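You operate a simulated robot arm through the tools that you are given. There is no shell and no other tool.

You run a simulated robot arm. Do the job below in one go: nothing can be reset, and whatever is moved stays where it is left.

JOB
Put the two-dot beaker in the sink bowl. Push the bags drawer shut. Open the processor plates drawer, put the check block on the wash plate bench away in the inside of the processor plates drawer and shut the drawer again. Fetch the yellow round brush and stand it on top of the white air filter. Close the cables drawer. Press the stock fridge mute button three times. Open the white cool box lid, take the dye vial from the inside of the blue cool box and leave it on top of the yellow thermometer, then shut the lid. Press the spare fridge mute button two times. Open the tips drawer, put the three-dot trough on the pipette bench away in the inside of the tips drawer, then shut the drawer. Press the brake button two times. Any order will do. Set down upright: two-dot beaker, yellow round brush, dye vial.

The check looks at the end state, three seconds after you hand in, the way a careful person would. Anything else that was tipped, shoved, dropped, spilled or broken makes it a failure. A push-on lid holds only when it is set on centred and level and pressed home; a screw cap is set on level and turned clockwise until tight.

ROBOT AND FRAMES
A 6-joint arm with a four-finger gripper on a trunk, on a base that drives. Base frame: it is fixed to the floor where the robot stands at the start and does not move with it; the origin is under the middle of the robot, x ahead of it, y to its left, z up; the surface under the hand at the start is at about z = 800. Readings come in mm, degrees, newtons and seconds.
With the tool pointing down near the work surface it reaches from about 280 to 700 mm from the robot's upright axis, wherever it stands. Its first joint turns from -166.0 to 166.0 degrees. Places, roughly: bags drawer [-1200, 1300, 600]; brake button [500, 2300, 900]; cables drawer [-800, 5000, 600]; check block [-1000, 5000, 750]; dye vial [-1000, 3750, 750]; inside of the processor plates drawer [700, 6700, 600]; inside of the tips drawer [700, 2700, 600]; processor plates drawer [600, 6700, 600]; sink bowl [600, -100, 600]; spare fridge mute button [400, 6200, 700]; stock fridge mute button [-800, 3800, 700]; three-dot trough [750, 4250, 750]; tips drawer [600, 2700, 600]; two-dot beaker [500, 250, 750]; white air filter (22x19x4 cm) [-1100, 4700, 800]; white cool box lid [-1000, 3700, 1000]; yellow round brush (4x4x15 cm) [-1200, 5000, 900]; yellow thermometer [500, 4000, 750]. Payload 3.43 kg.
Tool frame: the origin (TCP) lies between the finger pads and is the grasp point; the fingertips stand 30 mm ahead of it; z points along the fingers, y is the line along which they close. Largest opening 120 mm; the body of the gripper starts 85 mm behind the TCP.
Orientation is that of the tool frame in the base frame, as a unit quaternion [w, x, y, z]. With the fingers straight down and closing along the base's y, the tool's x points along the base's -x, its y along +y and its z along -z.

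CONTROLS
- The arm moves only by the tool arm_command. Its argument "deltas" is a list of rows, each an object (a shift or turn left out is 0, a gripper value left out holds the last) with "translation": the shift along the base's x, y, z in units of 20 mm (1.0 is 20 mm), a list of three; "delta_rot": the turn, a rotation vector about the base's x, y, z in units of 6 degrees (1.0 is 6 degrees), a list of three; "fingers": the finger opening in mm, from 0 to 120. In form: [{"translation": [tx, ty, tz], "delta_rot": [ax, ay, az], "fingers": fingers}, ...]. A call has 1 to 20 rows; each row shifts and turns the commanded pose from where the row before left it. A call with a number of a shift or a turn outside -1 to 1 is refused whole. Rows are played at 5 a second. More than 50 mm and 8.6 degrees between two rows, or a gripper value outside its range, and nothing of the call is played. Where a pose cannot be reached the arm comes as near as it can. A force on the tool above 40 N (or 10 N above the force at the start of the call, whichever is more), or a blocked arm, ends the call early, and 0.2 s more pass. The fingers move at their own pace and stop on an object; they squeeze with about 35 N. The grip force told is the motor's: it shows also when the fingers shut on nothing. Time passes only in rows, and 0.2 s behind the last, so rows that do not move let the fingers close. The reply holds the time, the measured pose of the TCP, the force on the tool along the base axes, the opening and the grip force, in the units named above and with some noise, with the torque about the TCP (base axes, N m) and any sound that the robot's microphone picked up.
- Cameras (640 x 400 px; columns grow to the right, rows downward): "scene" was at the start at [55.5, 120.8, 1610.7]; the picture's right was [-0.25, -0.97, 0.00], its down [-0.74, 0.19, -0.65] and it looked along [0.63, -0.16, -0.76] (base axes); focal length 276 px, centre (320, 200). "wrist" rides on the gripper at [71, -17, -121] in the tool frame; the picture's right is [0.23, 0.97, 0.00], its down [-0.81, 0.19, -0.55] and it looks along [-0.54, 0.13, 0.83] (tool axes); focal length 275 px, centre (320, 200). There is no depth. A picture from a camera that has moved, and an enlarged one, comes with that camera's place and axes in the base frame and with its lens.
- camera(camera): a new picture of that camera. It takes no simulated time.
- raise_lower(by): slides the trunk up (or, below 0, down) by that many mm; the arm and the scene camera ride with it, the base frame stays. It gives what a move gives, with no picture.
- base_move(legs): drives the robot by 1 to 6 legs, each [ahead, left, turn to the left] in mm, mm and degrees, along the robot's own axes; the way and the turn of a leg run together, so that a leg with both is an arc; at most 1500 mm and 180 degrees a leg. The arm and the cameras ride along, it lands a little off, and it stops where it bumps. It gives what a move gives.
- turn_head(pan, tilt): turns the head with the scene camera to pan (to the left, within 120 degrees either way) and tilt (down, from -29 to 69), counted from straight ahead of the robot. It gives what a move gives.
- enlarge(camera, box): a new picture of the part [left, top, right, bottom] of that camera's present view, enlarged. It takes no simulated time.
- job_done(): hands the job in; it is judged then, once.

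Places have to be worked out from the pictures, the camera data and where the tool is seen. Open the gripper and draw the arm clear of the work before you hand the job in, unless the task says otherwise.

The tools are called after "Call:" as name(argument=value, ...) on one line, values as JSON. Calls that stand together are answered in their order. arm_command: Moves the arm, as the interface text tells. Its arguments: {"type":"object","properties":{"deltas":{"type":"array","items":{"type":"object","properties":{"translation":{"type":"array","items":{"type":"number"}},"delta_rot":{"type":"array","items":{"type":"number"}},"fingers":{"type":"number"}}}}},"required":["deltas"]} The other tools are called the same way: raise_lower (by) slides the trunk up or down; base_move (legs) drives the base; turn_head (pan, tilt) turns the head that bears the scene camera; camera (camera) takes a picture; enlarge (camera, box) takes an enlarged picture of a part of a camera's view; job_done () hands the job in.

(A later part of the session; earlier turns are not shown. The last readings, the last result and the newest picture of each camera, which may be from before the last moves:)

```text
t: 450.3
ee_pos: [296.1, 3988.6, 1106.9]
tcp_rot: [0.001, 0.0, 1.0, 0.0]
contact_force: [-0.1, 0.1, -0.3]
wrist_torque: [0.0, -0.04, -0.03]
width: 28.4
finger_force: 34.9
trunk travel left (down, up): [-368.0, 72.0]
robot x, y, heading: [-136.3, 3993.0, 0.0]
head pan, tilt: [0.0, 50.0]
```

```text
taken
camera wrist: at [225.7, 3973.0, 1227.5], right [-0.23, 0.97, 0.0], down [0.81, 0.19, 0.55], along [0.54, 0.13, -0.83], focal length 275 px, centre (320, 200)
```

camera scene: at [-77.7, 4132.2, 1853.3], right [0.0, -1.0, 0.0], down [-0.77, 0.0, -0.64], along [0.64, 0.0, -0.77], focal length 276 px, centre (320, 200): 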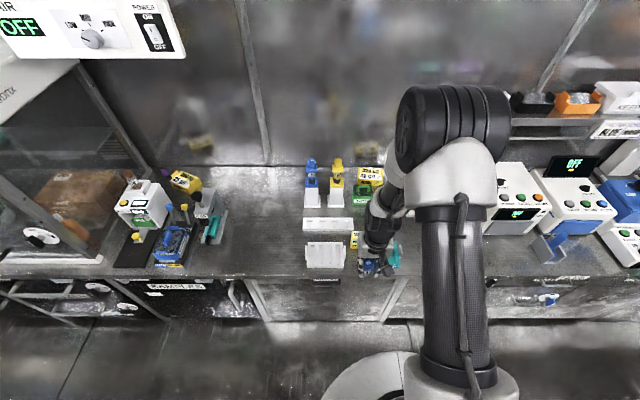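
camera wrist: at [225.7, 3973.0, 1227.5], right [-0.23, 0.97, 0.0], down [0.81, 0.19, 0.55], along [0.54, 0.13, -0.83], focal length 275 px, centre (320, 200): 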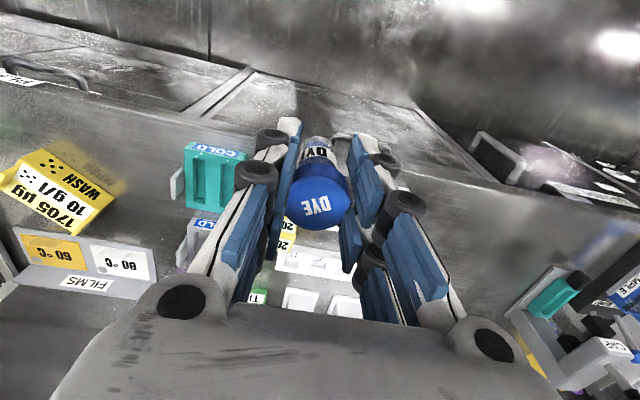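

The hand hides the thermometer; I swing the hand 130 mm to +y to get a clear look.

Call:
arm_command(deltas=[{"translation": [0, 1, 0]}, {"translation": [0, 1, 0]}, {"translation": [0, 1, 0]}, {"translation": [0, 1, 0]}, {"translation": [0, 1, 0]}, {"translation": [0, 1, 0]}, {"translation": [0, 0.5, 0]}, {}])

Call:
turn_head(pan=-20, tilt=50)

Call:
camera(camera="scene")

Call:
camera(camera="wrist")

```text
t: 452.1
ee_pos: [298.5, 4118.1, 1106.1]
tcp_rot: [0.0, 0.001, 1.0, -0.001]
contact_force: [0.1, -0.3, -1.2]
wrist_torque: [0.01, -0.04, -0.03]
width: 28.5
finger_force: 34.7
trunk travel left (down, up): [-368.0, 72.0]
robot x, y, heading: [-134.3, 3990.7, -0.0]
head pan, tilt: [0.0, 50.0]
```

```text
t: 453.0
ee_pos: [299.3, 4117.8, 1105.7]
tcp_rot: [0.0, -0.001, 1.0, -0.001]
contact_force: [0.5, 0.3, -0.1]
wrist_torque: [0.03, -0.01, 0.0]
width: 28.6
finger_force: 35.3
trunk travel left (down, up): [-368.0, 72.0]
robot x, y, heading: [-133.3, 3992.4, 0.1]
head pan, tilt: [-20.0, 50.0]
```

```text
taken
camera scene: at [-81.5, 4105.8, 1853.3], right [-0.34, -0.94, 0.0], down [-0.72, 0.26, -0.64], along [0.6, -0.22, -0.77], focal length 276 px, centre (320, 200)
```

scene: 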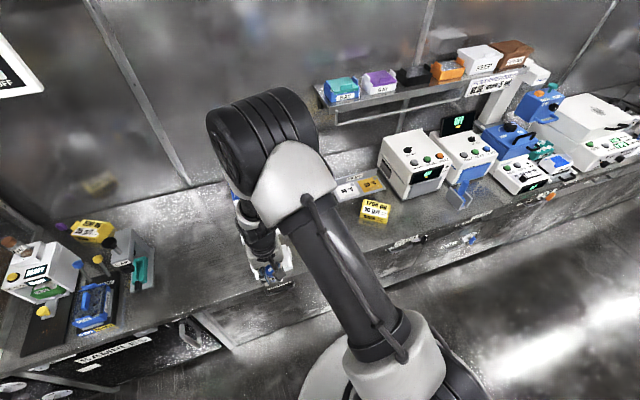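

```text
taken
camera wrist: at [226.8, 4102.3, 1227.4], right [-0.23, 0.97, 0.0], down [0.81, 0.19, 0.55], along [0.54, 0.13, -0.83], focal length 275 px, centre (320, 200)
```

wrist: 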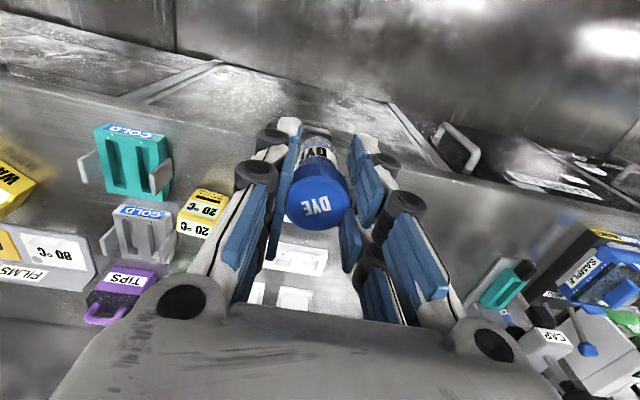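

Call:
enlarge(camera="wrist", box=[150, 170, 250, 260])

Call:
turn_head(pan=10, tilt=55)

Call:
camera(camera="scene")

```text
4.44 times, centred on (200, 215) of wrist
camera zoom: at [226.8, 4102.3, 1227.4], right [-0.23, 0.97, 0.0], down [0.81, 0.19, 0.55], along [0.54, 0.13, -0.83], focal length 1224 px, centre (853, 133)
```

zoom: 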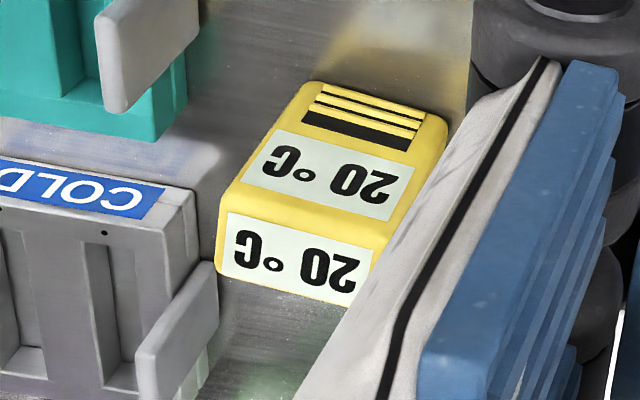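

```text
t: 453.9
ee_pos: [298.1, 4118.1, 1106.7]
tcp_rot: [0.0, 0.0, 1.0, -0.001]
contact_force: [0.4, -0.8, 0.0]
wrist_torque: [-0.01, 0.01, -0.01]
width: 28.6
finger_force: 35.1
trunk travel left (down, up): [-368.0, 72.0]
robot x, y, heading: [-136.0, 3990.9, 0.2]
head pan, tilt: [10.0, 55.0]
```

```text
taken
camera scene: at [-82.9, 4144.4, 1846.8], right [0.17, -0.98, 0.0], down [-0.81, -0.14, -0.57], along [0.56, 0.1, -0.82], focal length 276 px, centre (320, 200)
```

scene: 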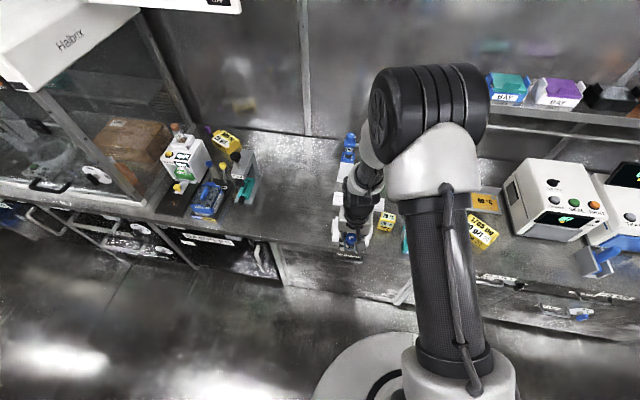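

Call:
enlarge(camera="scene", box=[365, 200, 415, 245])

Call:
enlarge(camera="wrist", box=[180, 180, 240, 250])

```text
8.89 times, centred on (390, 222) of scene
camera zoom: at [-82.9, 4144.4, 1846.8], right [0.17, -0.98, 0.0], down [-0.81, -0.14, -0.57], along [0.56, 0.1, -0.82], focal length 2449 px, centre (-302, 0)
```

zoom: 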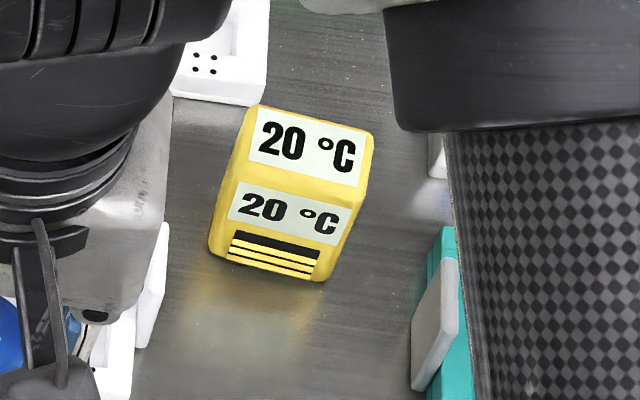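

```text
5.71 times, centred on (210, 215) of wrist
camera zoom: at [226.8, 4102.2, 1227.4], right [-0.23, 0.97, 0.0], down [0.81, 0.19, 0.55], along [0.54, 0.13, -0.83], focal length 1573 px, centre (949, 114)
```

zoom: 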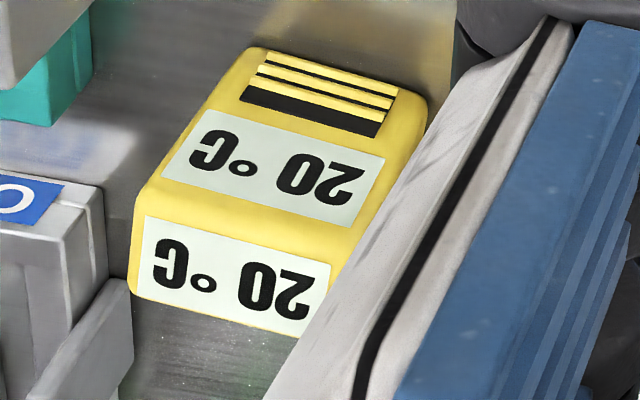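

The thermometer is a narrow yellow box: top ≈ 39×56 mm at z≈870, centred near (547, 3974). I drive 120 mm closer and bring the vial above it, staying high.

Call:
base_move(legs=[[120, 0, 0]])

Call:
arm_command(deltas=[{"translation": [0.4, -0.5, 0]}, {"translation": [0.9, -1, 0]}, {"translation": [0.9, -1, 0]}, {"translation": [0.9, -1, 0]}, {"translation": [0.9, -1, 0]}, {"translation": [0.9, -1, 0]}, {"translation": [0.9, -1, 0]}, {"translation": [0.6, -0.6, 0]}, {}])

Call:
raise_lower(by=-100)

Call:
camera(camera="wrist")

Call:
turn_head(pan=0, tilt=50)

Call:
camera(camera="scene")

```text
t: 455.1
ee_pos: [415.2, 4118.3, 1106.4]
tcp_rot: [0.001, 0.0, 1.0, -0.001]
contact_force: [0.6, 0.1, -1.7]
wrist_torque: [-0.01, 0.05, 0.0]
width: 28.6
finger_force: 34.7
trunk travel left (down, up): [-368.0, 72.0]
robot x, y, heading: [-16.0, 3992.0, 0.0]
head pan, tilt: [10.0, 55.0]
```

```text
t: 457.1
ee_pos: [539.3, 3978.0, 1107.4]
tcp_rot: [0.0, 0.001, 1.0, 0.0]
contact_force: [0.2, -0.4, -0.3]
wrist_torque: [0.01, 0.0, -0.02]
width: 28.5
finger_force: 34.8
trunk travel left (down, up): [-368.0, 72.0]
robot x, y, heading: [-16.8, 3991.3, 0.4]
head pan, tilt: [10.0, 55.0]
```

```text
t: 458.5
ee_pos: [539.0, 3977.8, 1008.2]
tcp_rot: [0.0, 0.0, 1.0, -0.001]
contact_force: [0.6, -0.2, 0.1]
wrist_torque: [-0.02, 0.01, 0.02]
width: 28.5
finger_force: 34.9
trunk travel left (down, up): [-268.0, 172.0]
robot x, y, heading: [-17.3, 3993.1, 0.0]
head pan, tilt: [10.0, 55.0]
```

```text
taken
camera wrist: at [468.8, 3961.4, 1128.9], right [-0.23, 0.97, 0.0], down [0.81, 0.19, 0.55], along [0.54, 0.13, -0.83], focal length 275 px, centre (320, 200)
```

wrist: 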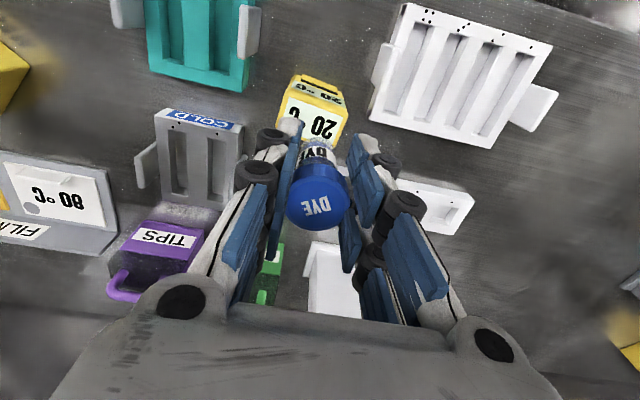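

```text
t: 459.2
ee_pos: [539.8, 3977.0, 1008.1]
tcp_rot: [0.0, 0.0, 1.0, 0.0]
contact_force: [-0.2, -0.8, -0.7]
wrist_torque: [-0.01, 0.02, 0.01]
width: 28.5
finger_force: 35.4
trunk travel left (down, up): [-268.0, 172.0]
robot x, y, heading: [-19.4, 3991.9, 0.0]
head pan, tilt: [0.0, 50.0]
```

```text
taken
camera scene: at [38.4, 4132.3, 1753.3], right [0.0, -1.0, 0.0], down [-0.77, 0.0, -0.64], along [0.64, 0.0, -0.77], focal length 276 px, centre (320, 200)
```

scene: 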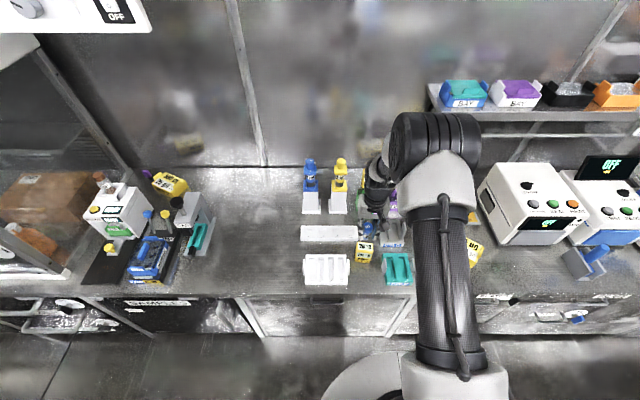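

Call:
enlarge(camera="wrist", box=[260, 60, 380, 240])

Call:
enlarge(camera="scene", box=[340, 190, 420, 280])

```text
2.22 times, centred on (320, 150) of wrist
camera zoom: at [468.9, 3961.5, 1128.7], right [-0.23, 0.97, 0.0], down [0.81, 0.19, 0.55], along [0.54, 0.13, -0.83], focal length 612 px, centre (320, 311)
```

zoom: 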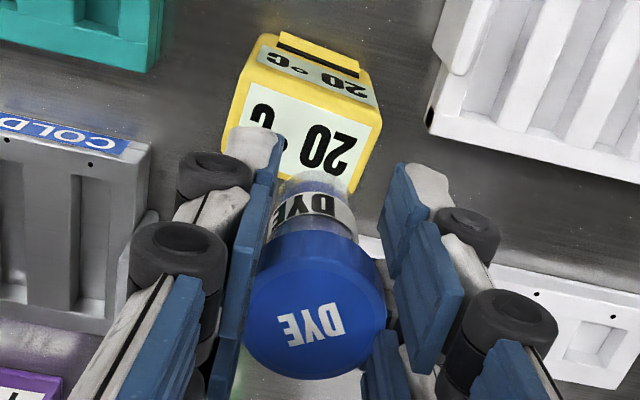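

```text
4.44 times, centred on (380, 235) of scene
camera zoom: at [38.4, 4132.3, 1753.3], right [0.0, -1.0, 0.0], down [-0.77, 0.0, -0.64], along [0.64, 0.0, -0.77], focal length 1224 px, centre (53, 44)
```

zoom: 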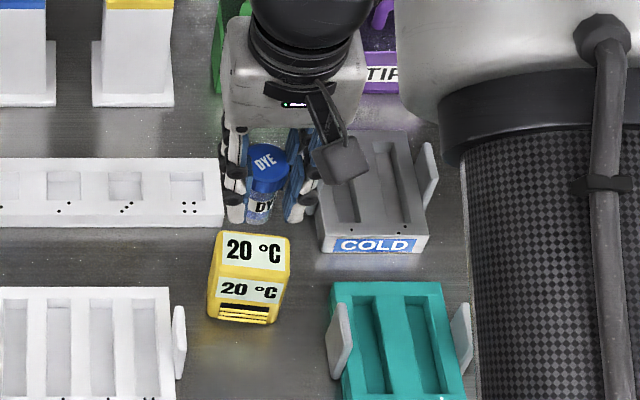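

Both cameras agree the top's centre is about (549, 3971). I shift there and lower by 66 mm for a closer check.

Call:
arm_command(deltas=[{"translation": [0.45, -0.3, 0]}, {}])

Call:
raise_lower(by=-60)

Call:
enlarge(camera="wrist", box=[260, 60, 380, 240])

Call:
enlarge(camera="scene", box=[340, 210, 400, 280])

```text
t: 459.8
ee_pos: [549.3, 3971.7, 1007.5]
tcp_rot: [0.0, 0.0, 1.0, -0.001]
contact_force: [0.8, -0.1, -0.8]
wrist_torque: [0.04, 0.01, -0.01]
width: 28.5
finger_force: 35.3
trunk travel left (down, up): [-268.0, 172.0]
robot x, y, heading: [-16.1, 3993.0, -0.0]
head pan, tilt: [0.0, 50.0]
```

```text
t: 460.8
ee_pos: [549.3, 3971.9, 947.6]
tcp_rot: [-0.001, 0.001, 1.0, 0.0]
contact_force: [0.0, 0.1, -0.7]
wrist_torque: [0.0, 0.03, 0.01]
width: 28.4
finger_force: 34.7
trunk travel left (down, up): [-208.0, 232.0]
robot x, y, heading: [-16.3, 3994.9, 0.2]
head pan, tilt: [0.0, 50.0]
```

```text
2.22 times, centred on (320, 150) of wrist
camera zoom: at [477.8, 3956.0, 1069.5], right [-0.23, 0.97, 0.0], down [0.81, 0.19, 0.55], along [0.54, 0.13, -0.83], focal length 612 px, centre (320, 311)
```

zoom: 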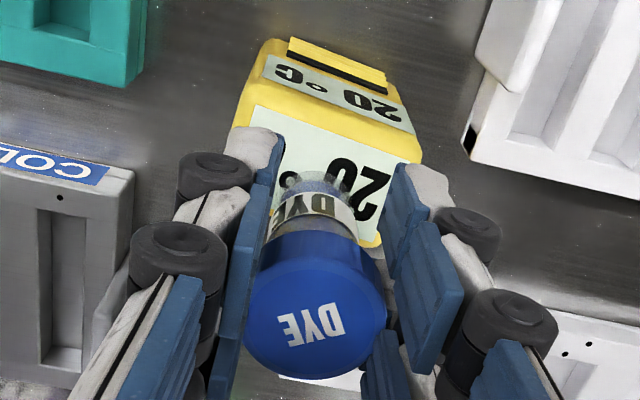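

```text
5.71 times, centred on (370, 245) of scene
camera zoom: at [38.5, 4132.2, 1693.3], right [0.0, -1.0, 0.0], down [-0.77, 0.0, -0.64], along [0.64, 0.0, -0.77], focal length 1574 px, centre (34, -57)
```

zoom: 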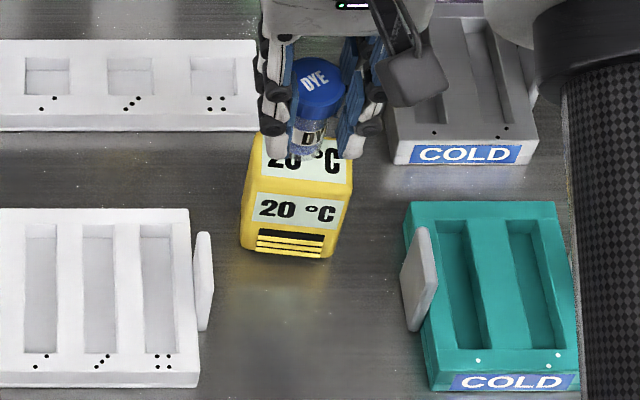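

Vial bottom is centred over the yellow top. I lower in 3 mm steps until I feel contact.

Call:
arm_command(deltas=[{"translation": [0.05, 0.1, -0.15]}, {"translation": [0, 0, -0.15]}, {"translation": [0, 0, -0.15]}, {}])

Call:
arm_command(deltas=[{"translation": [0, 0, -0.12]}, {"translation": [0, 0, -0.12]}, {}])

Call:
enlarge(camera="scene", box=[340, 210, 400, 280])

```text
t: 461.6
ee_pos: [555.4, 3972.7, 947.0]
tcp_rot: [0.007, 0.0, 1.0, -0.001]
contact_force: [-4.3, -2.1, 24.9]
wrist_torque: [-0.04, 0.35, -0.01]
width: 28.4
finger_force: 35.2
trunk travel left (down, up): [-208.0, 232.0]
robot x, y, heading: [-17.6, 3992.3, 0.2]
head pan, tilt: [0.0, 50.0]
stopped in row 4: the force on the tool passed its limit at 44 N (the readings are from after the stop); the commanded pose is now the measured one
```

```text
t: 462.1
ee_pos: [557.8, 3972.1, 946.6]
tcp_rot: [0.01, 0.001, 1.0, -0.002]
contact_force: [-3.6, -1.2, 24.1]
wrist_torque: [-0.02, 0.36, -0.05]
width: 28.4
finger_force: 35.4
trunk travel left (down, up): [-208.0, 232.0]
robot x, y, heading: [-16.1, 3989.7, 0.1]
head pan, tilt: [0.0, 50.0]
stopped in row 2: the force on the tool passed its limit at 43 N (the readings are from after the stop); the commanded pose is now the measured one
```

```text
5.71 times, centred on (370, 245) of scene
camera zoom: at [36.5, 4132.1, 1693.3], right [0.0, -1.0, 0.0], down [-0.77, 0.0, -0.64], along [0.64, 0.0, -0.77], focal length 1574 px, centre (34, -57)
```

zoom: 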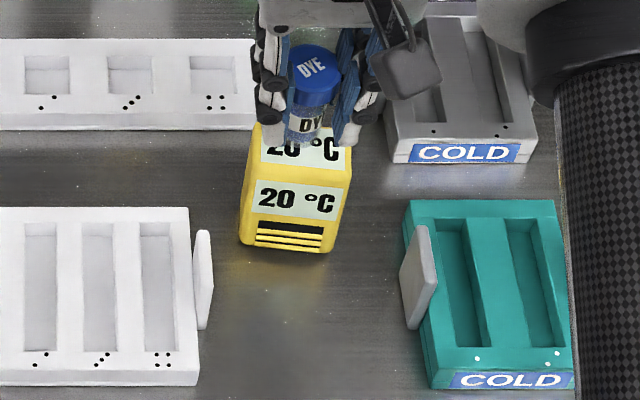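

Contact came already at z≈947 and pushed the hand 8 mm toward +x. I lift off, move back to x≈546 and recheck before touching down again.

Call:
arm_command(deltas=[{"translation": [0, 0, 0.3]}, {"translation": [0, 0, 0.4]}, {"translation": [-0.3, 0, 0]}, {"translation": [-0.3, 0, 0]}, {}])

Call:
enlarge(camera="scene", box=[350, 215, 395, 265])

Call:
enlarge(camera="wrist", box=[260, 60, 380, 240])

```text
t: 463.3
ee_pos: [543.7, 3973.2, 956.5]
tcp_rot: [0.006, 0.0, 1.0, -0.001]
contact_force: [-0.3, -0.2, -0.8]
wrist_torque: [-0.02, 0.03, 0.0]
width: 28.5
finger_force: 35.2
trunk travel left (down, up): [-208.0, 232.0]
robot x, y, heading: [-18.3, 3993.4, 0.0]
head pan, tilt: [0.0, 50.0]
```

```text
8.00 times, centred on (372, 240) of scene
camera zoom: at [38.4, 4132.1, 1693.2], right [0.0, -1.0, 0.0], down [-0.77, 0.0, -0.64], along [0.64, 0.0, -0.77], focal length 2204 px, centre (-100, -120)
```

zoom: 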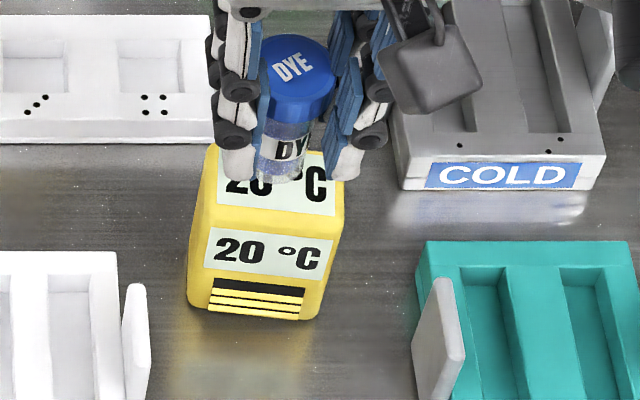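

```text
2.22 times, centred on (320, 150) of wrist
camera zoom: at [470.5, 3958.0, 1077.9], right [-0.23, 0.97, -0.01], down [0.8, 0.19, 0.56], along [0.55, 0.13, -0.83], focal length 612 px, centre (320, 311)
```

zoom: 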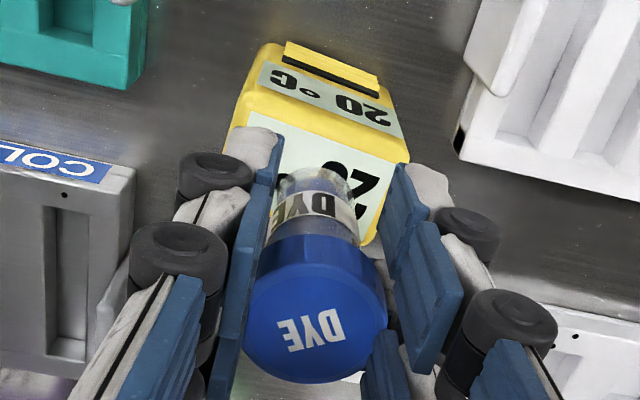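

I re-estimate the top's centre at (547, 3974). I shift +3 mm and step down gently, 1.5 mm at a time, to stop at light contact.

Call:
arm_command(deltas=[{"translation": [0.17, 0.03, 0], "delta_rot": [0, 0.1, 0]}, {"translation": [0, 0, -0.15]}, {"translation": [0, 0, -0.1]}, {}])

Call:
arm_command(deltas=[{"translation": [0, 0, -0.07]}, {"translation": [0, 0, -0.07]}, {}])

```text
t: 464.3
ee_pos: [547.9, 3974.4, 952.4]
tcp_rot: [0.004, 0.001, 1.0, -0.001]
contact_force: [0.8, -0.1, -1.0]
wrist_torque: [0.0, 0.0, -0.02]
width: 28.7
finger_force: 35.4
trunk travel left (down, up): [-208.0, 232.0]
robot x, y, heading: [-20.7, 3989.2, 0.0]
head pan, tilt: [0.0, 50.0]
```

```text
t: 465.1
ee_pos: [547.3, 3974.5, 950.1]
tcp_rot: [0.003, -0.001, 1.0, -0.001]
contact_force: [-0.5, -0.5, -0.8]
wrist_torque: [0.0, 0.01, 0.02]
width: 28.7
finger_force: 35.2
trunk travel left (down, up): [-208.0, 232.0]
robot x, y, heading: [-18.9, 3989.7, 0.2]
head pan, tilt: [0.0, 50.0]
```

Call:
arm_command(deltas=[{"translation": [0, 0, -0.07]}, {"translation": [0, 0, -0.07]}, {}])

Call:
arm_command(deltas=[{"translation": [0, 0, -0.07]}, {"translation": [0, 0, -0.05]}, {}])

```text
t: 465.9
ee_pos: [546.5, 3973.1, 947.3]
tcp_rot: [0.003, -0.001, 1.0, -0.001]
contact_force: [-0.9, -0.2, -1.1]
wrist_torque: [-0.03, -0.02, -0.02]
width: 28.4
finger_force: 34.7
trunk travel left (down, up): [-208.0, 232.0]
robot x, y, heading: [-20.9, 3988.9, 0.0]
head pan, tilt: [0.0, 50.0]
```

```text
t: 466.7
ee_pos: [546.9, 3973.9, 946.6]
tcp_rot: [0.004, 0.0, 1.0, -0.001]
contact_force: [-0.6, 1.6, 9.7]
wrist_torque: [0.04, -0.16, -0.01]
width: 28.6
finger_force: 34.7
trunk travel left (down, up): [-208.0, 232.0]
robot x, y, heading: [-20.0, 3994.6, -0.0]
head pan, tilt: [0.0, 50.0]
```

Light contact at z≈946.6, but the torque hints it is off to the +x side. I look closely from both cameras.

Call:
enlarge(camera="scene", box=[350, 215, 395, 265])

Call:
enlarge(camera="wrist", box=[270, 70, 370, 200])

```text
8.00 times, centred on (372, 240) of scene
camera zoom: at [37.1, 4132.2, 1693.4], right [0.0, -1.0, 0.0], down [-0.77, 0.0, -0.64], along [0.64, 0.0, -0.77], focal length 2204 px, centre (-100, -120)
```

zoom: 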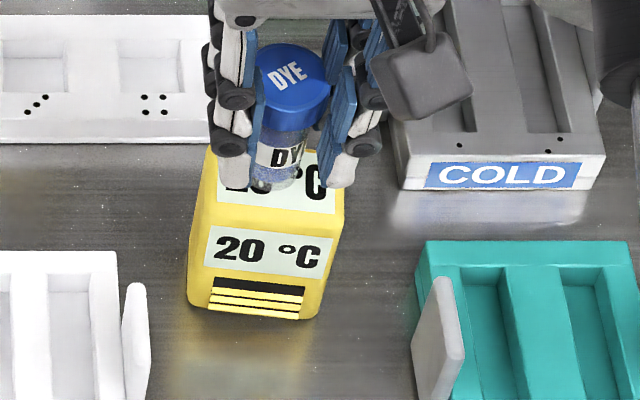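

```text
3.08 times, centred on (320, 135) of wrist
camera zoom: at [475.2, 3957.9, 1066.5], right [-0.23, 0.97, 0.0], down [0.81, 0.19, 0.56], along [0.54, 0.13, -0.83], focal length 847 px, centre (320, 400)
```

zoom: 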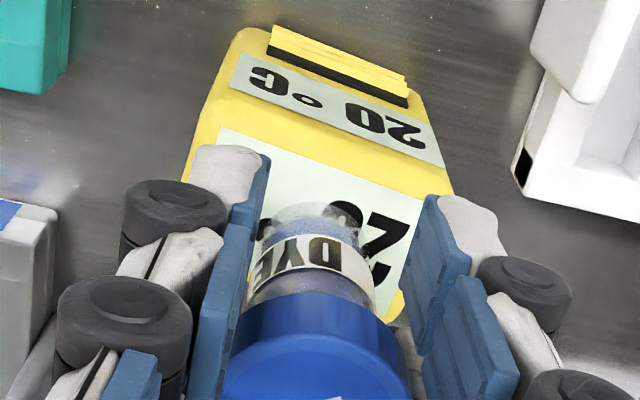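

Both views show the vial essentially vertical and within ~3 mm of the top's centre. I release gently.

Call:
arm_command(deltas=[{"fingers": 34}, {}, {"fingers": 45}, {}, {}])

Call:
enlarge(camera="scene", box=[350, 215, 395, 265])

Call:
enlarge(camera="wrist", box=[260, 60, 380, 240])

```text
t: 467.9
ee_pos: [547.4, 3974.5, 944.2]
tcp_rot: [0.002, 0.0, 1.0, -0.001]
contact_force: [-0.1, 0.0, 0.0]
wrist_torque: [-0.03, 0.03, 0.0]
width: 44.9
finger_force: 0.1
trunk travel left (down, up): [-208.0, 232.0]
robot x, y, heading: [-17.2, 3988.4, 0.1]
head pan, tilt: [0.0, 50.0]
```

```text
8.00 times, centred on (372, 240) of scene
camera zoom: at [38.2, 4132.1, 1693.3], right [0.0, -1.0, 0.0], down [-0.77, 0.0, -0.64], along [0.64, 0.0, -0.77], focal length 2204 px, centre (-100, -120)
```

zoom: 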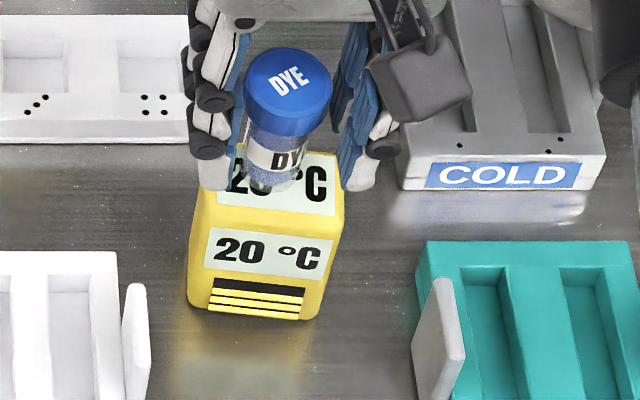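

```text
2.22 times, centred on (320, 150) of wrist
camera zoom: at [475.3, 3957.9, 1065.4], right [-0.23, 0.97, 0.0], down [0.81, 0.19, 0.56], along [0.54, 0.13, -0.83], focal length 612 px, centre (320, 311)
```

zoom: 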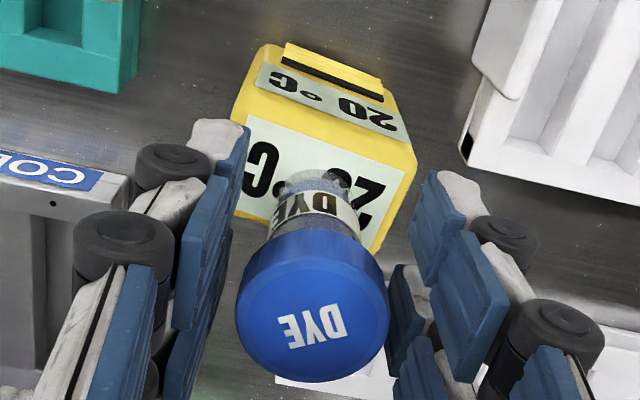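

The vial stands freely on the thermometer. I open wider and rise straight up.

Call:
arm_command(deltas=[{"fingers": 64}, {}, {}])

Call:
raise_lower(by=150)

Call:
enlarge(camera="wrist", box=[240, 40, 400, 200])

Call:
enlarge(camera="scene", box=[330, 220, 420, 310])

```text
t: 468.7
ee_pos: [547.5, 3973.7, 944.6]
tcp_rot: [0.003, 0.0, 1.0, -0.001]
contact_force: [-0.2, 0.0, 0.2]
wrist_torque: [-0.03, -0.01, 0.01]
width: 63.9
finger_force: 0.0
trunk travel left (down, up): [-208.0, 232.0]
robot x, y, heading: [-17.3, 3991.8, 0.1]
head pan, tilt: [0.0, 50.0]
```

```text
t: 470.4
ee_pos: [545.4, 3973.2, 1094.7]
tcp_rot: [0.003, 0.0, 1.0, -0.002]
contact_force: [0.3, -0.4, 0.3]
wrist_torque: [0.03, 0.01, -0.02]
width: 63.9
finger_force: 0.2
trunk travel left (down, up): [-358.0, 82.0]
robot x, y, heading: [-19.1, 3990.2, 0.1]
head pan, tilt: [0.0, 50.0]
```

```text
2.50 times, centred on (320, 120) of wrist
camera zoom: at [475.3, 3957.9, 1215.3], right [-0.23, 0.97, 0.0], down [0.81, 0.19, 0.56], along [0.54, 0.13, -0.83], focal length 688 px, centre (320, 400)
```

zoom: 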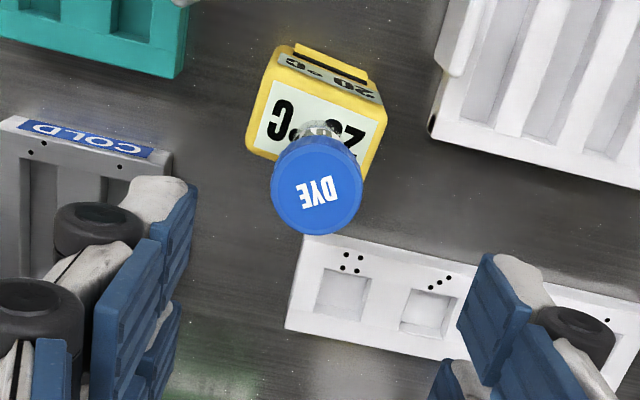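

```text
4.44 times, centred on (375, 265) of scene
camera zoom: at [38.3, 4132.1, 1843.2], right [0.0, -1.0, 0.0], down [-0.77, 0.0, -0.64], along [0.64, 0.0, -0.77], focal length 1224 px, centre (76, -89)
```

zoom: 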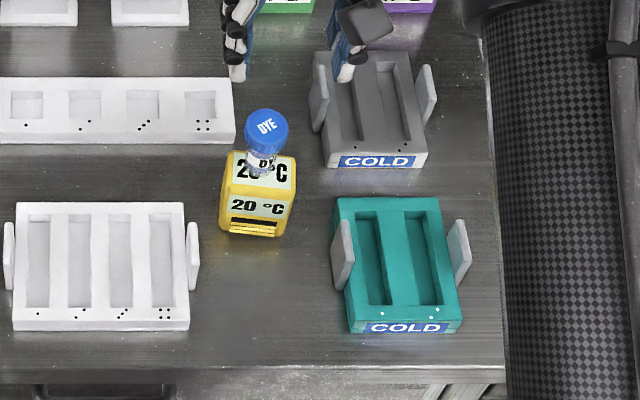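

The dye vial is safely placed. Now back to the cool box to shut its lid: retract, back off, and turn to face -x again.

Call:
arm_command(deltas=[{"translation": [-0.9, 0, 0]}, {"translation": [-0.9, 0, 0]}, {"translation": [-0.9, 0, 0]}, {"translation": [-0.9, 0, 0]}, {"translation": [-0.9, 0, 0]}, {"translation": [-0.9, 0, 0]}, {"translation": [-0.9, 0, 0]}, {}])

Call:
base_move(legs=[[-150, 0, 0], [0, -320, 0], [0, 0, 180]])

Call:
raise_lower(by=82)

Call:
turn_head(pan=0, tilt=40)

Call:
camera(camera="scene")

```text
t: 472.2
ee_pos: [421.5, 3974.2, 1097.5]
tcp_rot: [0.002, 0.0, 1.0, 0.0]
contact_force: [0.2, 0.3, 0.6]
wrist_torque: [0.03, 0.01, -0.02]
width: 64.1
finger_force: 0.1
trunk travel left (down, up): [-358.0, 82.0]
robot x, y, heading: [-23.6, 3989.2, 0.1]
head pan, tilt: [0.0, 50.0]
```

```text
t: 482.4
ee_pos: [-605.7, 3738.8, 1096.4]
tcp_rot: [-0.001, 0.998, -0.06, -0.002]
contact_force: [-1.4, 0.3, 1.0]
wrist_torque: [0.0, -0.02, 0.0]
width: 64.2
finger_force: 0.1
trunk travel left (down, up): [-358.0, 82.0]
robot x, y, heading: [-169.2, 3665.4, 173.1]
head pan, tilt: [0.0, 50.0]
```

```text
t: 483.6
ee_pos: [-606.1, 3738.2, 1178.0]
tcp_rot: [-0.001, 0.998, -0.06, -0.003]
contact_force: [-0.4, -0.6, 0.0]
wrist_torque: [-0.03, 0.01, 0.03]
width: 64.3
finger_force: 0.1
trunk travel left (down, up): [-440.0, 0.0]
robot x, y, heading: [-173.0, 3665.1, 173.1]
head pan, tilt: [0.0, 50.0]
```

```text
t: 484.3
ee_pos: [-606.0, 3739.9, 1177.3]
tcp_rot: [0.0, 0.998, -0.06, -0.002]
contact_force: [0.3, 0.4, -0.9]
wrist_torque: [-0.01, 0.0, 0.03]
width: 64.0
finger_force: 0.1
trunk travel left (down, up): [-440.0, 0.0]
robot x, y, heading: [-167.2, 3665.8, 173.1]
head pan, tilt: [0.0, 40.0]
```

```text
taken
camera scene: at [-250.3, 3537.0, 1939.4], right [0.12, 0.99, 0.0], down [0.64, -0.08, -0.77], along [-0.76, 0.09, -0.64], focal length 276 px, centre (320, 200)
```

scene: 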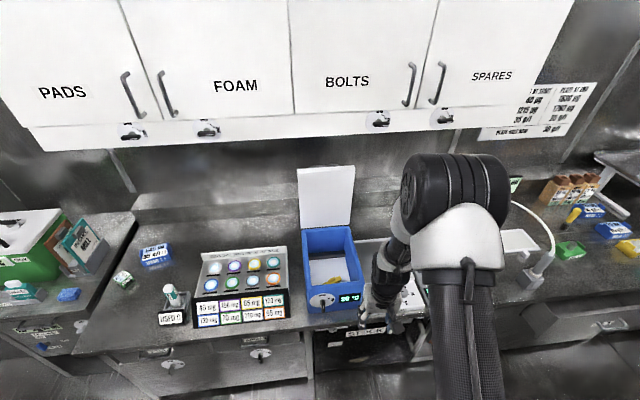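

Call:
base_move(legs=[[0, 10, 6.8]])

Call:
arm_command(deltas=[{"translation": [0, -0.05, 0.4], "delta_rot": [-0.08, 0.076, -0.99], "fingers": 44}, {"translation": [0, -0.05, 0.4], "delta_rot": [-0.08, 0.076, -0.99]}, {"translation": [0, -0.05, 0.4], "delta_rot": [-0.08, 0.076, -0.99]}, {"translation": [0, -0.05, 0.4], "delta_rot": [-0.08, 0.076, -0.99]}, {"translation": [0, -0.05, 0.4], "delta_rot": [-0.08, 0.076, -0.99]}, {"translation": [0, 0, 0.4], "delta_rot": [-0.08, 0.076, -0.99]}, {"translation": [0, 0, 0.4], "delta_rot": [-0.08, 0.076, -0.99]}, {"translation": [0, 0, 0.4], "delta_rot": [-0.08, 0.076, -0.99]}, {"translation": [0, 0, 0.4], "delta_rot": [-0.08, 0.076, -0.99]}, {"translation": [0, 0, 0.4], "delta_rot": [-0.08, 0.076, -0.99]}, {"translation": [0, 0, 0.4], "delta_rot": [-0.08, 0.076, -0.99]}, {"translation": [0, 0, 0.4], "delta_rot": [-0.08, 0.076, -0.99]}, {"translation": [0, 0, 0.4], "delta_rot": [-0.08, 0.076, -0.99]}, {"translation": [0, 0, 0.4], "delta_rot": [-0.08, 0.076, -0.99]}, {"translation": [0, 0, 0.4], "delta_rot": [-0.08, 0.076, -0.99]}, {"delta_rot": [-0.01, 0.01, -0.15]}, {}])

```text
t: 485.3
ee_pos: [-612.1, 3677.9, 1177.2]
tcp_rot: [-0.001, 1.0, -0.001, -0.002]
contact_force: [0.4, -0.9, -0.4]
wrist_torque: [0.05, -0.02, 0.02]
width: 64.2
finger_force: 0.1
trunk travel left (down, up): [-440.0, 0.0]
robot x, y, heading: [-171.1, 3658.0, 180.2]
head pan, tilt: [0.0, 40.0]
```

```text
t: 488.9
ee_pos: [-611.9, 3673.2, 1296.8]
tcp_rot: [-0.056, -0.702, 0.707, 0.056]
contact_force: [-1.2, 0.4, -0.6]
wrist_torque: [0.01, -0.02, -0.01]
width: 44.1
finger_force: 0.1
trunk travel left (down, up): [-440.0, 0.0]
robot x, y, heading: [-168.6, 3660.1, 180.0]
head pan, tilt: [0.0, 40.0]
```

Orientation restored. I raise above lid height, drive in, and reach over the lid's upper edge to its handle.

Call:
arm_command(deltas=[{"translation": [-0.4, 0, 1]}, {"translation": [-0.4, 0, 1]}, {"translation": [-0.4, 0, 1]}, {"translation": [-0.4, 0, 1]}, {"translation": [-0.4, 0, 0.8]}, {}])

Call:
base_move(legs=[[366, 0, 0]])

Call:
camera(camera="wrist")

```text
t: 490.3
ee_pos: [-653.5, 3670.2, 1396.2]
tcp_rot: [-0.055, -0.702, 0.708, 0.055]
contact_force: [-0.1, -0.5, 0.1]
wrist_torque: [-0.03, -0.02, 0.0]
width: 44.2
finger_force: 0.0
trunk travel left (down, up): [-440.0, 0.0]
robot x, y, heading: [-172.5, 3656.9, 179.8]
head pan, tilt: [0.0, 40.0]
```

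```text
t: 492.6
ee_pos: [-1010.5, 3677.9, 1396.1]
tcp_rot: [-0.054, -0.699, 0.711, 0.055]
contact_force: [0.3, -0.9, 0.4]
wrist_torque: [-0.03, 0.01, 0.02]
width: 44.0
finger_force: 0.1
trunk travel left (down, up): [-440.0, 0.0]
robot x, y, heading: [-526.6, 3659.0, 179.3]
head pan, tilt: [0.0, 40.0]
```

```text
taken
camera wrist: at [-974.8, 3607.4, 1513.0], right [-0.97, -0.21, 0.15], down [-0.09, 0.81, 0.58], along [-0.25, 0.54, -0.8], focal length 275 px, centre (320, 200)
```

wrist: 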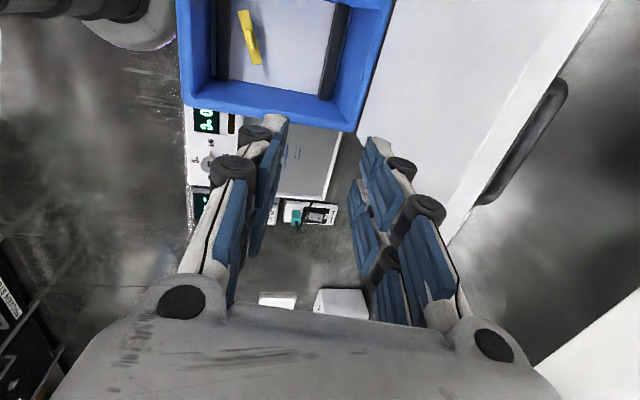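

Call:
arm_command(deltas=[{"translation": [-1, 0, 0]}, {"translation": [-1, 0, 0]}, {"translation": [-1, 0, 0]}, {"translation": [-1, 0, 0]}, {"translation": [-1, 0, 0]}, {"translation": [-1, 0, 0]}, {"translation": [-1, 0, 0]}, {"translation": [-1, 0, 0]}, {"translation": [-1, 0, 0]}, {"translation": [-0.9, 0, -0.2]}, {}])

Call:
camera(camera="wrist")

```text
t: 495.0
ee_pos: [-1203.2, 3678.4, 1392.3]
tcp_rot: [-0.055, -0.699, 0.711, 0.057]
contact_force: [0.1, -1.0, 0.2]
wrist_torque: [0.02, 0.0, 0.0]
width: 43.9
finger_force: 0.1
trunk travel left (down, up): [-440.0, 0.0]
robot x, y, heading: [-529.3, 3659.8, 179.2]
head pan, tilt: [0.0, 40.0]
```

```text
taken
camera wrist: at [-1170.1, 3608.1, 1510.0], right [-0.97, -0.21, 0.15], down [-0.09, 0.81, 0.58], along [-0.25, 0.54, -0.8], focal length 275 px, centre (320, 200)
```

wrist: 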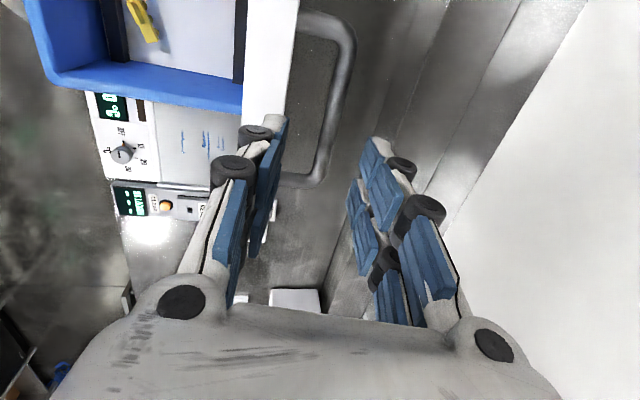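

Call:
arm_command(deltas=[{"translation": [-0.5, 0, -0.3]}, {"translation": [-0.15, 0, -0.6]}, {"translation": [-0.12, 0, -0.5]}, {}])

Call:
camera(camera="wrist")

```text
t: 496.0
ee_pos: [-1223.4, 3679.0, 1362.7]
tcp_rot: [-0.055, -0.699, 0.711, 0.055]
contact_force: [-0.1, 0.2, 1.0]
wrist_torque: [-0.02, 0.03, -0.01]
width: 44.4
finger_force: 0.0
trunk travel left (down, up): [-440.0, 0.0]
robot x, y, heading: [-528.8, 3659.8, 179.1]
head pan, tilt: [0.0, 40.0]
```

```text
taken
camera wrist: at [-1188.4, 3607.6, 1480.5], right [-0.97, -0.21, 0.15], down [-0.09, 0.81, 0.58], along [-0.25, 0.54, -0.8], focal length 275 px, centre (320, 200)
```

wrist: 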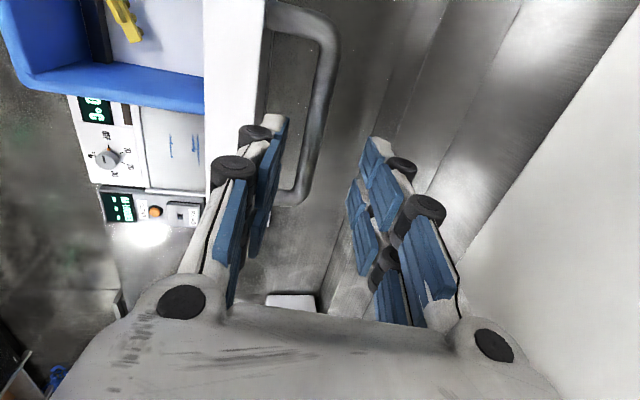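

Matches the earlier withdrawal view. I slide down to straddle the bar and close on it.

Call:
arm_command(deltas=[{"translation": [-0.1, 0, -0.6]}, {"translation": [-0.1, 0, -0.6]}, {"translation": [-0.1, 0, -0.6]}, {"translation": [-0.05, 0, -0.6]}, {}])

Call:
enlarge(camera="wrist", box=[230, 90, 430, 270])

```text
t: 497.2
ee_pos: [-1228.5, 3679.0, 1315.1]
tcp_rot: [-0.054, -0.698, 0.711, 0.055]
contact_force: [-0.2, -0.4, 0.4]
wrist_torque: [-0.01, 0.0, 0.01]
width: 43.5
finger_force: 0.0
trunk travel left (down, up): [-440.0, 0.0]
robot x, y, heading: [-525.2, 3659.2, 179.6]
head pan, tilt: [0.0, 40.0]
```

```text
2.22 times, centred on (330, 180) of wrist
camera zoom: at [-1195.0, 3607.7, 1432.7], right [-0.97, -0.21, 0.15], down [-0.09, 0.81, 0.58], along [-0.25, 0.54, -0.8], focal length 612 px, centre (298, 244)
```

zoom: 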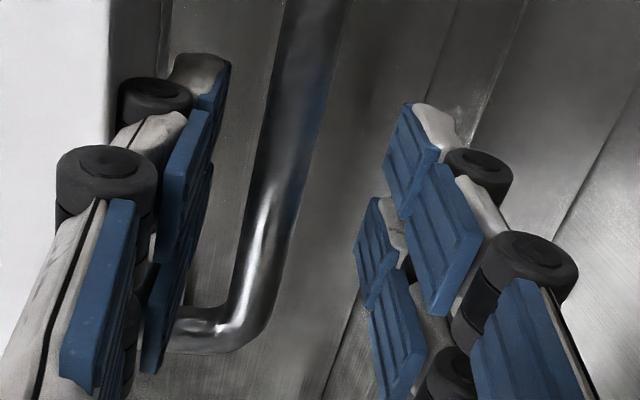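

Call:
arm_command(deltas=[{"translation": [0, 0, -0.15], "fingers": 5}, {}, {}, {}])

Call:
arm_command(deltas=[{"translation": [0.4, 0, 0.1]}, {"translation": [0.5, 0, 0.05]}, {"translation": [0.5, 0, -0.03]}, {"translation": [0.6, 0, 0.03]}, {"translation": [0.6, 0, 0.03]}, {"translation": [0.6, 0, 0.02]}, {}])

```text
t: 498.2
ee_pos: [-1229.4, 3679.7, 1311.2]
tcp_rot: [-0.053, -0.7, 0.71, 0.056]
contact_force: [1.8, 1.0, -5.4]
wrist_torque: [-0.08, -0.05, 2.05]
width: 13.8
finger_force: 44.2
trunk travel left (down, up): [-440.0, 0.0]
robot x, y, heading: [-526.6, 3661.7, 179.3]
head pan, tilt: [0.0, 40.0]
```

```text
t: 499.8
ee_pos: [-1164.3, 3679.5, 1317.5]
tcp_rot: [-0.056, -0.699, 0.711, 0.056]
contact_force: [-0.1, 7.9, 3.4]
wrist_torque: [1.13, 0.08, 1.99]
width: 13.8
finger_force: 44.9
trunk travel left (down, up): [-440.0, 0.0]
robot x, y, heading: [-523.0, 3658.5, 179.1]
head pan, tilt: [0.0, 40.0]
```

Gripped and following the arc with low forces. I continue lowering the lid in stages.

Call:
arm_command(deltas=[{"translation": [0.83, 0, -0.04]}, {"translation": [0.83, 0, -0.1]}, {"translation": [0.83, 0, -0.15]}, {"translation": [0.82, 0, -0.2]}, {"translation": [0.81, 0, -0.24]}, {"translation": [0.8, 0, -0.28]}, {"translation": [0.78, 0, -0.32]}, {"translation": [0.76, 0, -0.36]}, {"translation": [0.74, 0, -0.4]}, {"translation": [0.72, 0, -0.44]}, {}])

Call:
arm_command(deltas=[{"translation": [0.69, 0, -0.47]}, {"translation": [0.66, 0, -0.5]}, {"translation": [0.64, 0, -0.54]}, {"translation": [0.61, 0, -0.57]}, {"translation": [0.58, 0, -0.61]}, {"translation": [0.55, 0, -0.63]}, {"translation": [0.51, 0, -0.66]}, {"translation": [0.48, 0, -0.69]}, {"translation": [0.44, 0, -0.71]}, {}])

```text
t: 502.2
ee_pos: [-1004.6, 3678.9, 1265.9]
tcp_rot: [-0.055, -0.699, 0.711, 0.054]
contact_force: [2.8, 16.2, 0.8]
wrist_torque: [0.69, -0.05, 2.06]
width: 13.6
finger_force: 44.7
trunk travel left (down, up): [-440.0, 0.0]
robot x, y, heading: [-528.1, 3660.6, 179.0]
head pan, tilt: [0.0, 40.0]
```

```text
t: 504.4
ee_pos: [-902.7, 3678.9, 1158.9]
tcp_rot: [-0.054, -0.699, 0.711, 0.056]
contact_force: [4.4, 3.4, -0.9]
wrist_torque: [0.1, -0.07, 1.99]
width: 13.2
finger_force: 45.0
trunk travel left (down, up): [-440.0, 0.0]
robot x, y, heading: [-528.8, 3657.9, 179.1]
head pan, tilt: [0.0, 40.0]
```

Call:
arm_command(deltas=[{"translation": [0.41, 0, -0.73]}, {"translation": [0.37, 0, -0.74]}, {"translation": [0.33, 0, -0.75]}, {"translation": [0.28, 0, -0.77]}, {"translation": [0.25, 0, -0.76]}, {}])

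Call:
arm_command(deltas=[{"translation": [0.1, 0, -0.3]}, {"translation": [0.05, 0, -0.2]}, {"translation": [0, 0, -0.15]}, {}])

Call:
camera(camera="scene")

```text
t: 505.8
ee_pos: [-870.1, 3679.4, 1082.8]
tcp_rot: [-0.055, -0.699, 0.711, 0.055]
contact_force: [0.6, 4.7, -4.4]
wrist_torque: [0.73, 0.05, 1.78]
width: 13.3
finger_force: 44.7
trunk travel left (down, up): [-440.0, 0.0]
robot x, y, heading: [-530.7, 3662.9, 179.3]
head pan, tilt: [0.0, 40.0]
```

```text
t: 506.8
ee_pos: [-868.5, 3679.0, 1070.7]
tcp_rot: [-0.055, -0.699, 0.711, 0.055]
contact_force: [0.2, 3.9, -3.6]
wrist_torque: [0.7, 0.02, 1.81]
width: 13.5
finger_force: 44.6
trunk travel left (down, up): [-440.0, 0.0]
robot x, y, heading: [-522.4, 3660.2, 179.2]
head pan, tilt: [0.0, 40.0]
```

```text
taken
camera scene: at [-592.8, 3522.0, 1939.5], right [0.01, 1.0, 0.0], down [0.64, -0.01, -0.77], along [-0.77, 0.01, -0.64], focal length 276 px, centre (320, 200)
```

scene: 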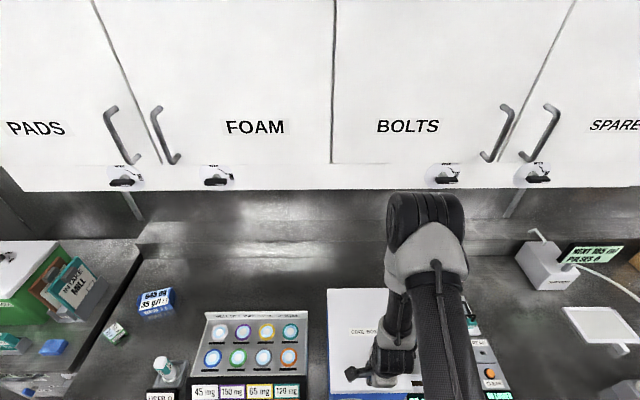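

The TCP is back at the original closed height. I press a few mm further to be sure it is seated.

Call:
arm_command(deltas=[{"translation": [0, 0, -0.15]}, {"translation": [0, 0, -0.1]}, {}])

Call:
arm_command(deltas=[{"translation": [0, 0, -0.12]}, {"translation": [0, 0, -0.12]}, {}])

```text
t: 507.6
ee_pos: [-867.2, 3679.0, 1065.5]
tcp_rot: [-0.053, -0.7, 0.71, 0.054]
contact_force: [8.5, -0.2, 1.0]
wrist_torque: [0.23, -0.1, 1.87]
width: 13.0
finger_force: 44.6
trunk travel left (down, up): [-440.0, 0.0]
robot x, y, heading: [-527.3, 3658.8, 179.2]
head pan, tilt: [0.0, 40.0]
```

```text
t: 508.4
ee_pos: [-866.9, 3678.3, 1061.1]
tcp_rot: [-0.055, -0.699, 0.711, 0.057]
contact_force: [7.6, 5.1, 24.8]
wrist_torque: [0.27, -0.05, 1.95]
width: 14.8
finger_force: 45.0
trunk travel left (down, up): [-440.0, 0.0]
robot x, y, heading: [-523.6, 3662.9, 179.5]
head pan, tilt: [0.0, 40.0]
```

It is seated (25 N of resistance). I release, rise, and check that the lid is flush.

Call:
arm_command(deltas=[{"translation": [0, 0, 0.15], "fingers": 44}, {}, {}, {"translation": [0, 0, 1]}, {"translation": [0, 0, 1]}, {"translation": [0, 0, 1]}, {"translation": [0, 0, 1]}, {"translation": [0, 0, 1]}, {"translation": [0, 0, 1]}, {"translation": [0, 0, 1]}, {}])

Call:
base_move(legs=[[-370, 0, 0]])

Call:
camera(camera="scene")

Call:
enlarge(camera="scene", box=[270, 180, 410, 330])

```text
t: 510.8
ee_pos: [-867.3, 3677.4, 1205.7]
tcp_rot: [-0.054, -0.699, 0.711, 0.055]
contact_force: [0.2, -0.1, -0.2]
wrist_torque: [0.03, -0.01, -0.02]
width: 44.0
finger_force: 0.1
trunk travel left (down, up): [-440.0, 0.0]
robot x, y, heading: [-526.4, 3660.6, 179.4]
head pan, tilt: [0.0, 40.0]
```

```text
t: 513.1
ee_pos: [-507.6, 3672.2, 1204.7]
tcp_rot: [-0.056, -0.7, 0.71, 0.056]
contact_force: [-0.1, -1.1, 0.0]
wrist_torque: [0.0, -0.01, 0.0]
width: 43.8
finger_force: 0.1
trunk travel left (down, up): [-440.0, 0.0]
robot x, y, heading: [-167.8, 3652.3, 179.6]
head pan, tilt: [0.0, 40.0]
```

```text
taken
camera scene: at [-232.4, 3517.6, 1939.4], right [0.01, 1.0, 0.0], down [0.64, -0.01, -0.77], along [-0.77, 0.01, -0.64], focal length 276 px, centre (320, 200)
```

scene: 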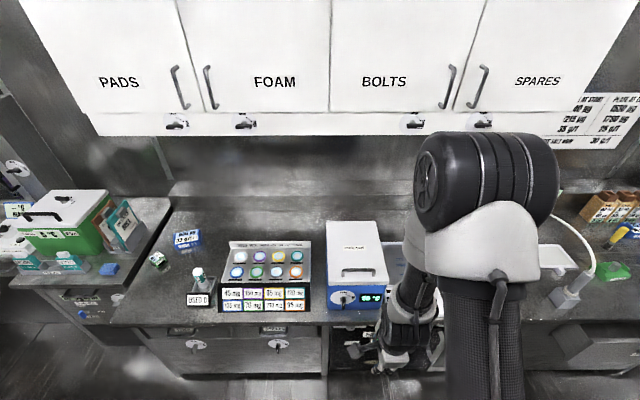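

```text
2.67 times, centred on (340, 255) of scene
camera zoom: at [-232.4, 3517.6, 1939.4], right [0.01, 1.0, 0.0], down [0.64, -0.01, -0.77], along [-0.77, 0.01, -0.64], focal length 735 px, centre (267, 53)
```

zoom: 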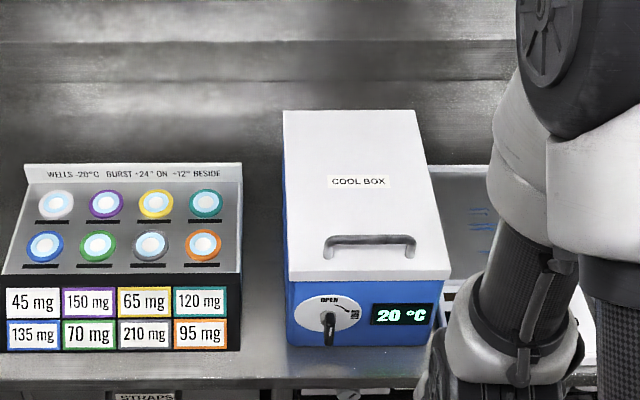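

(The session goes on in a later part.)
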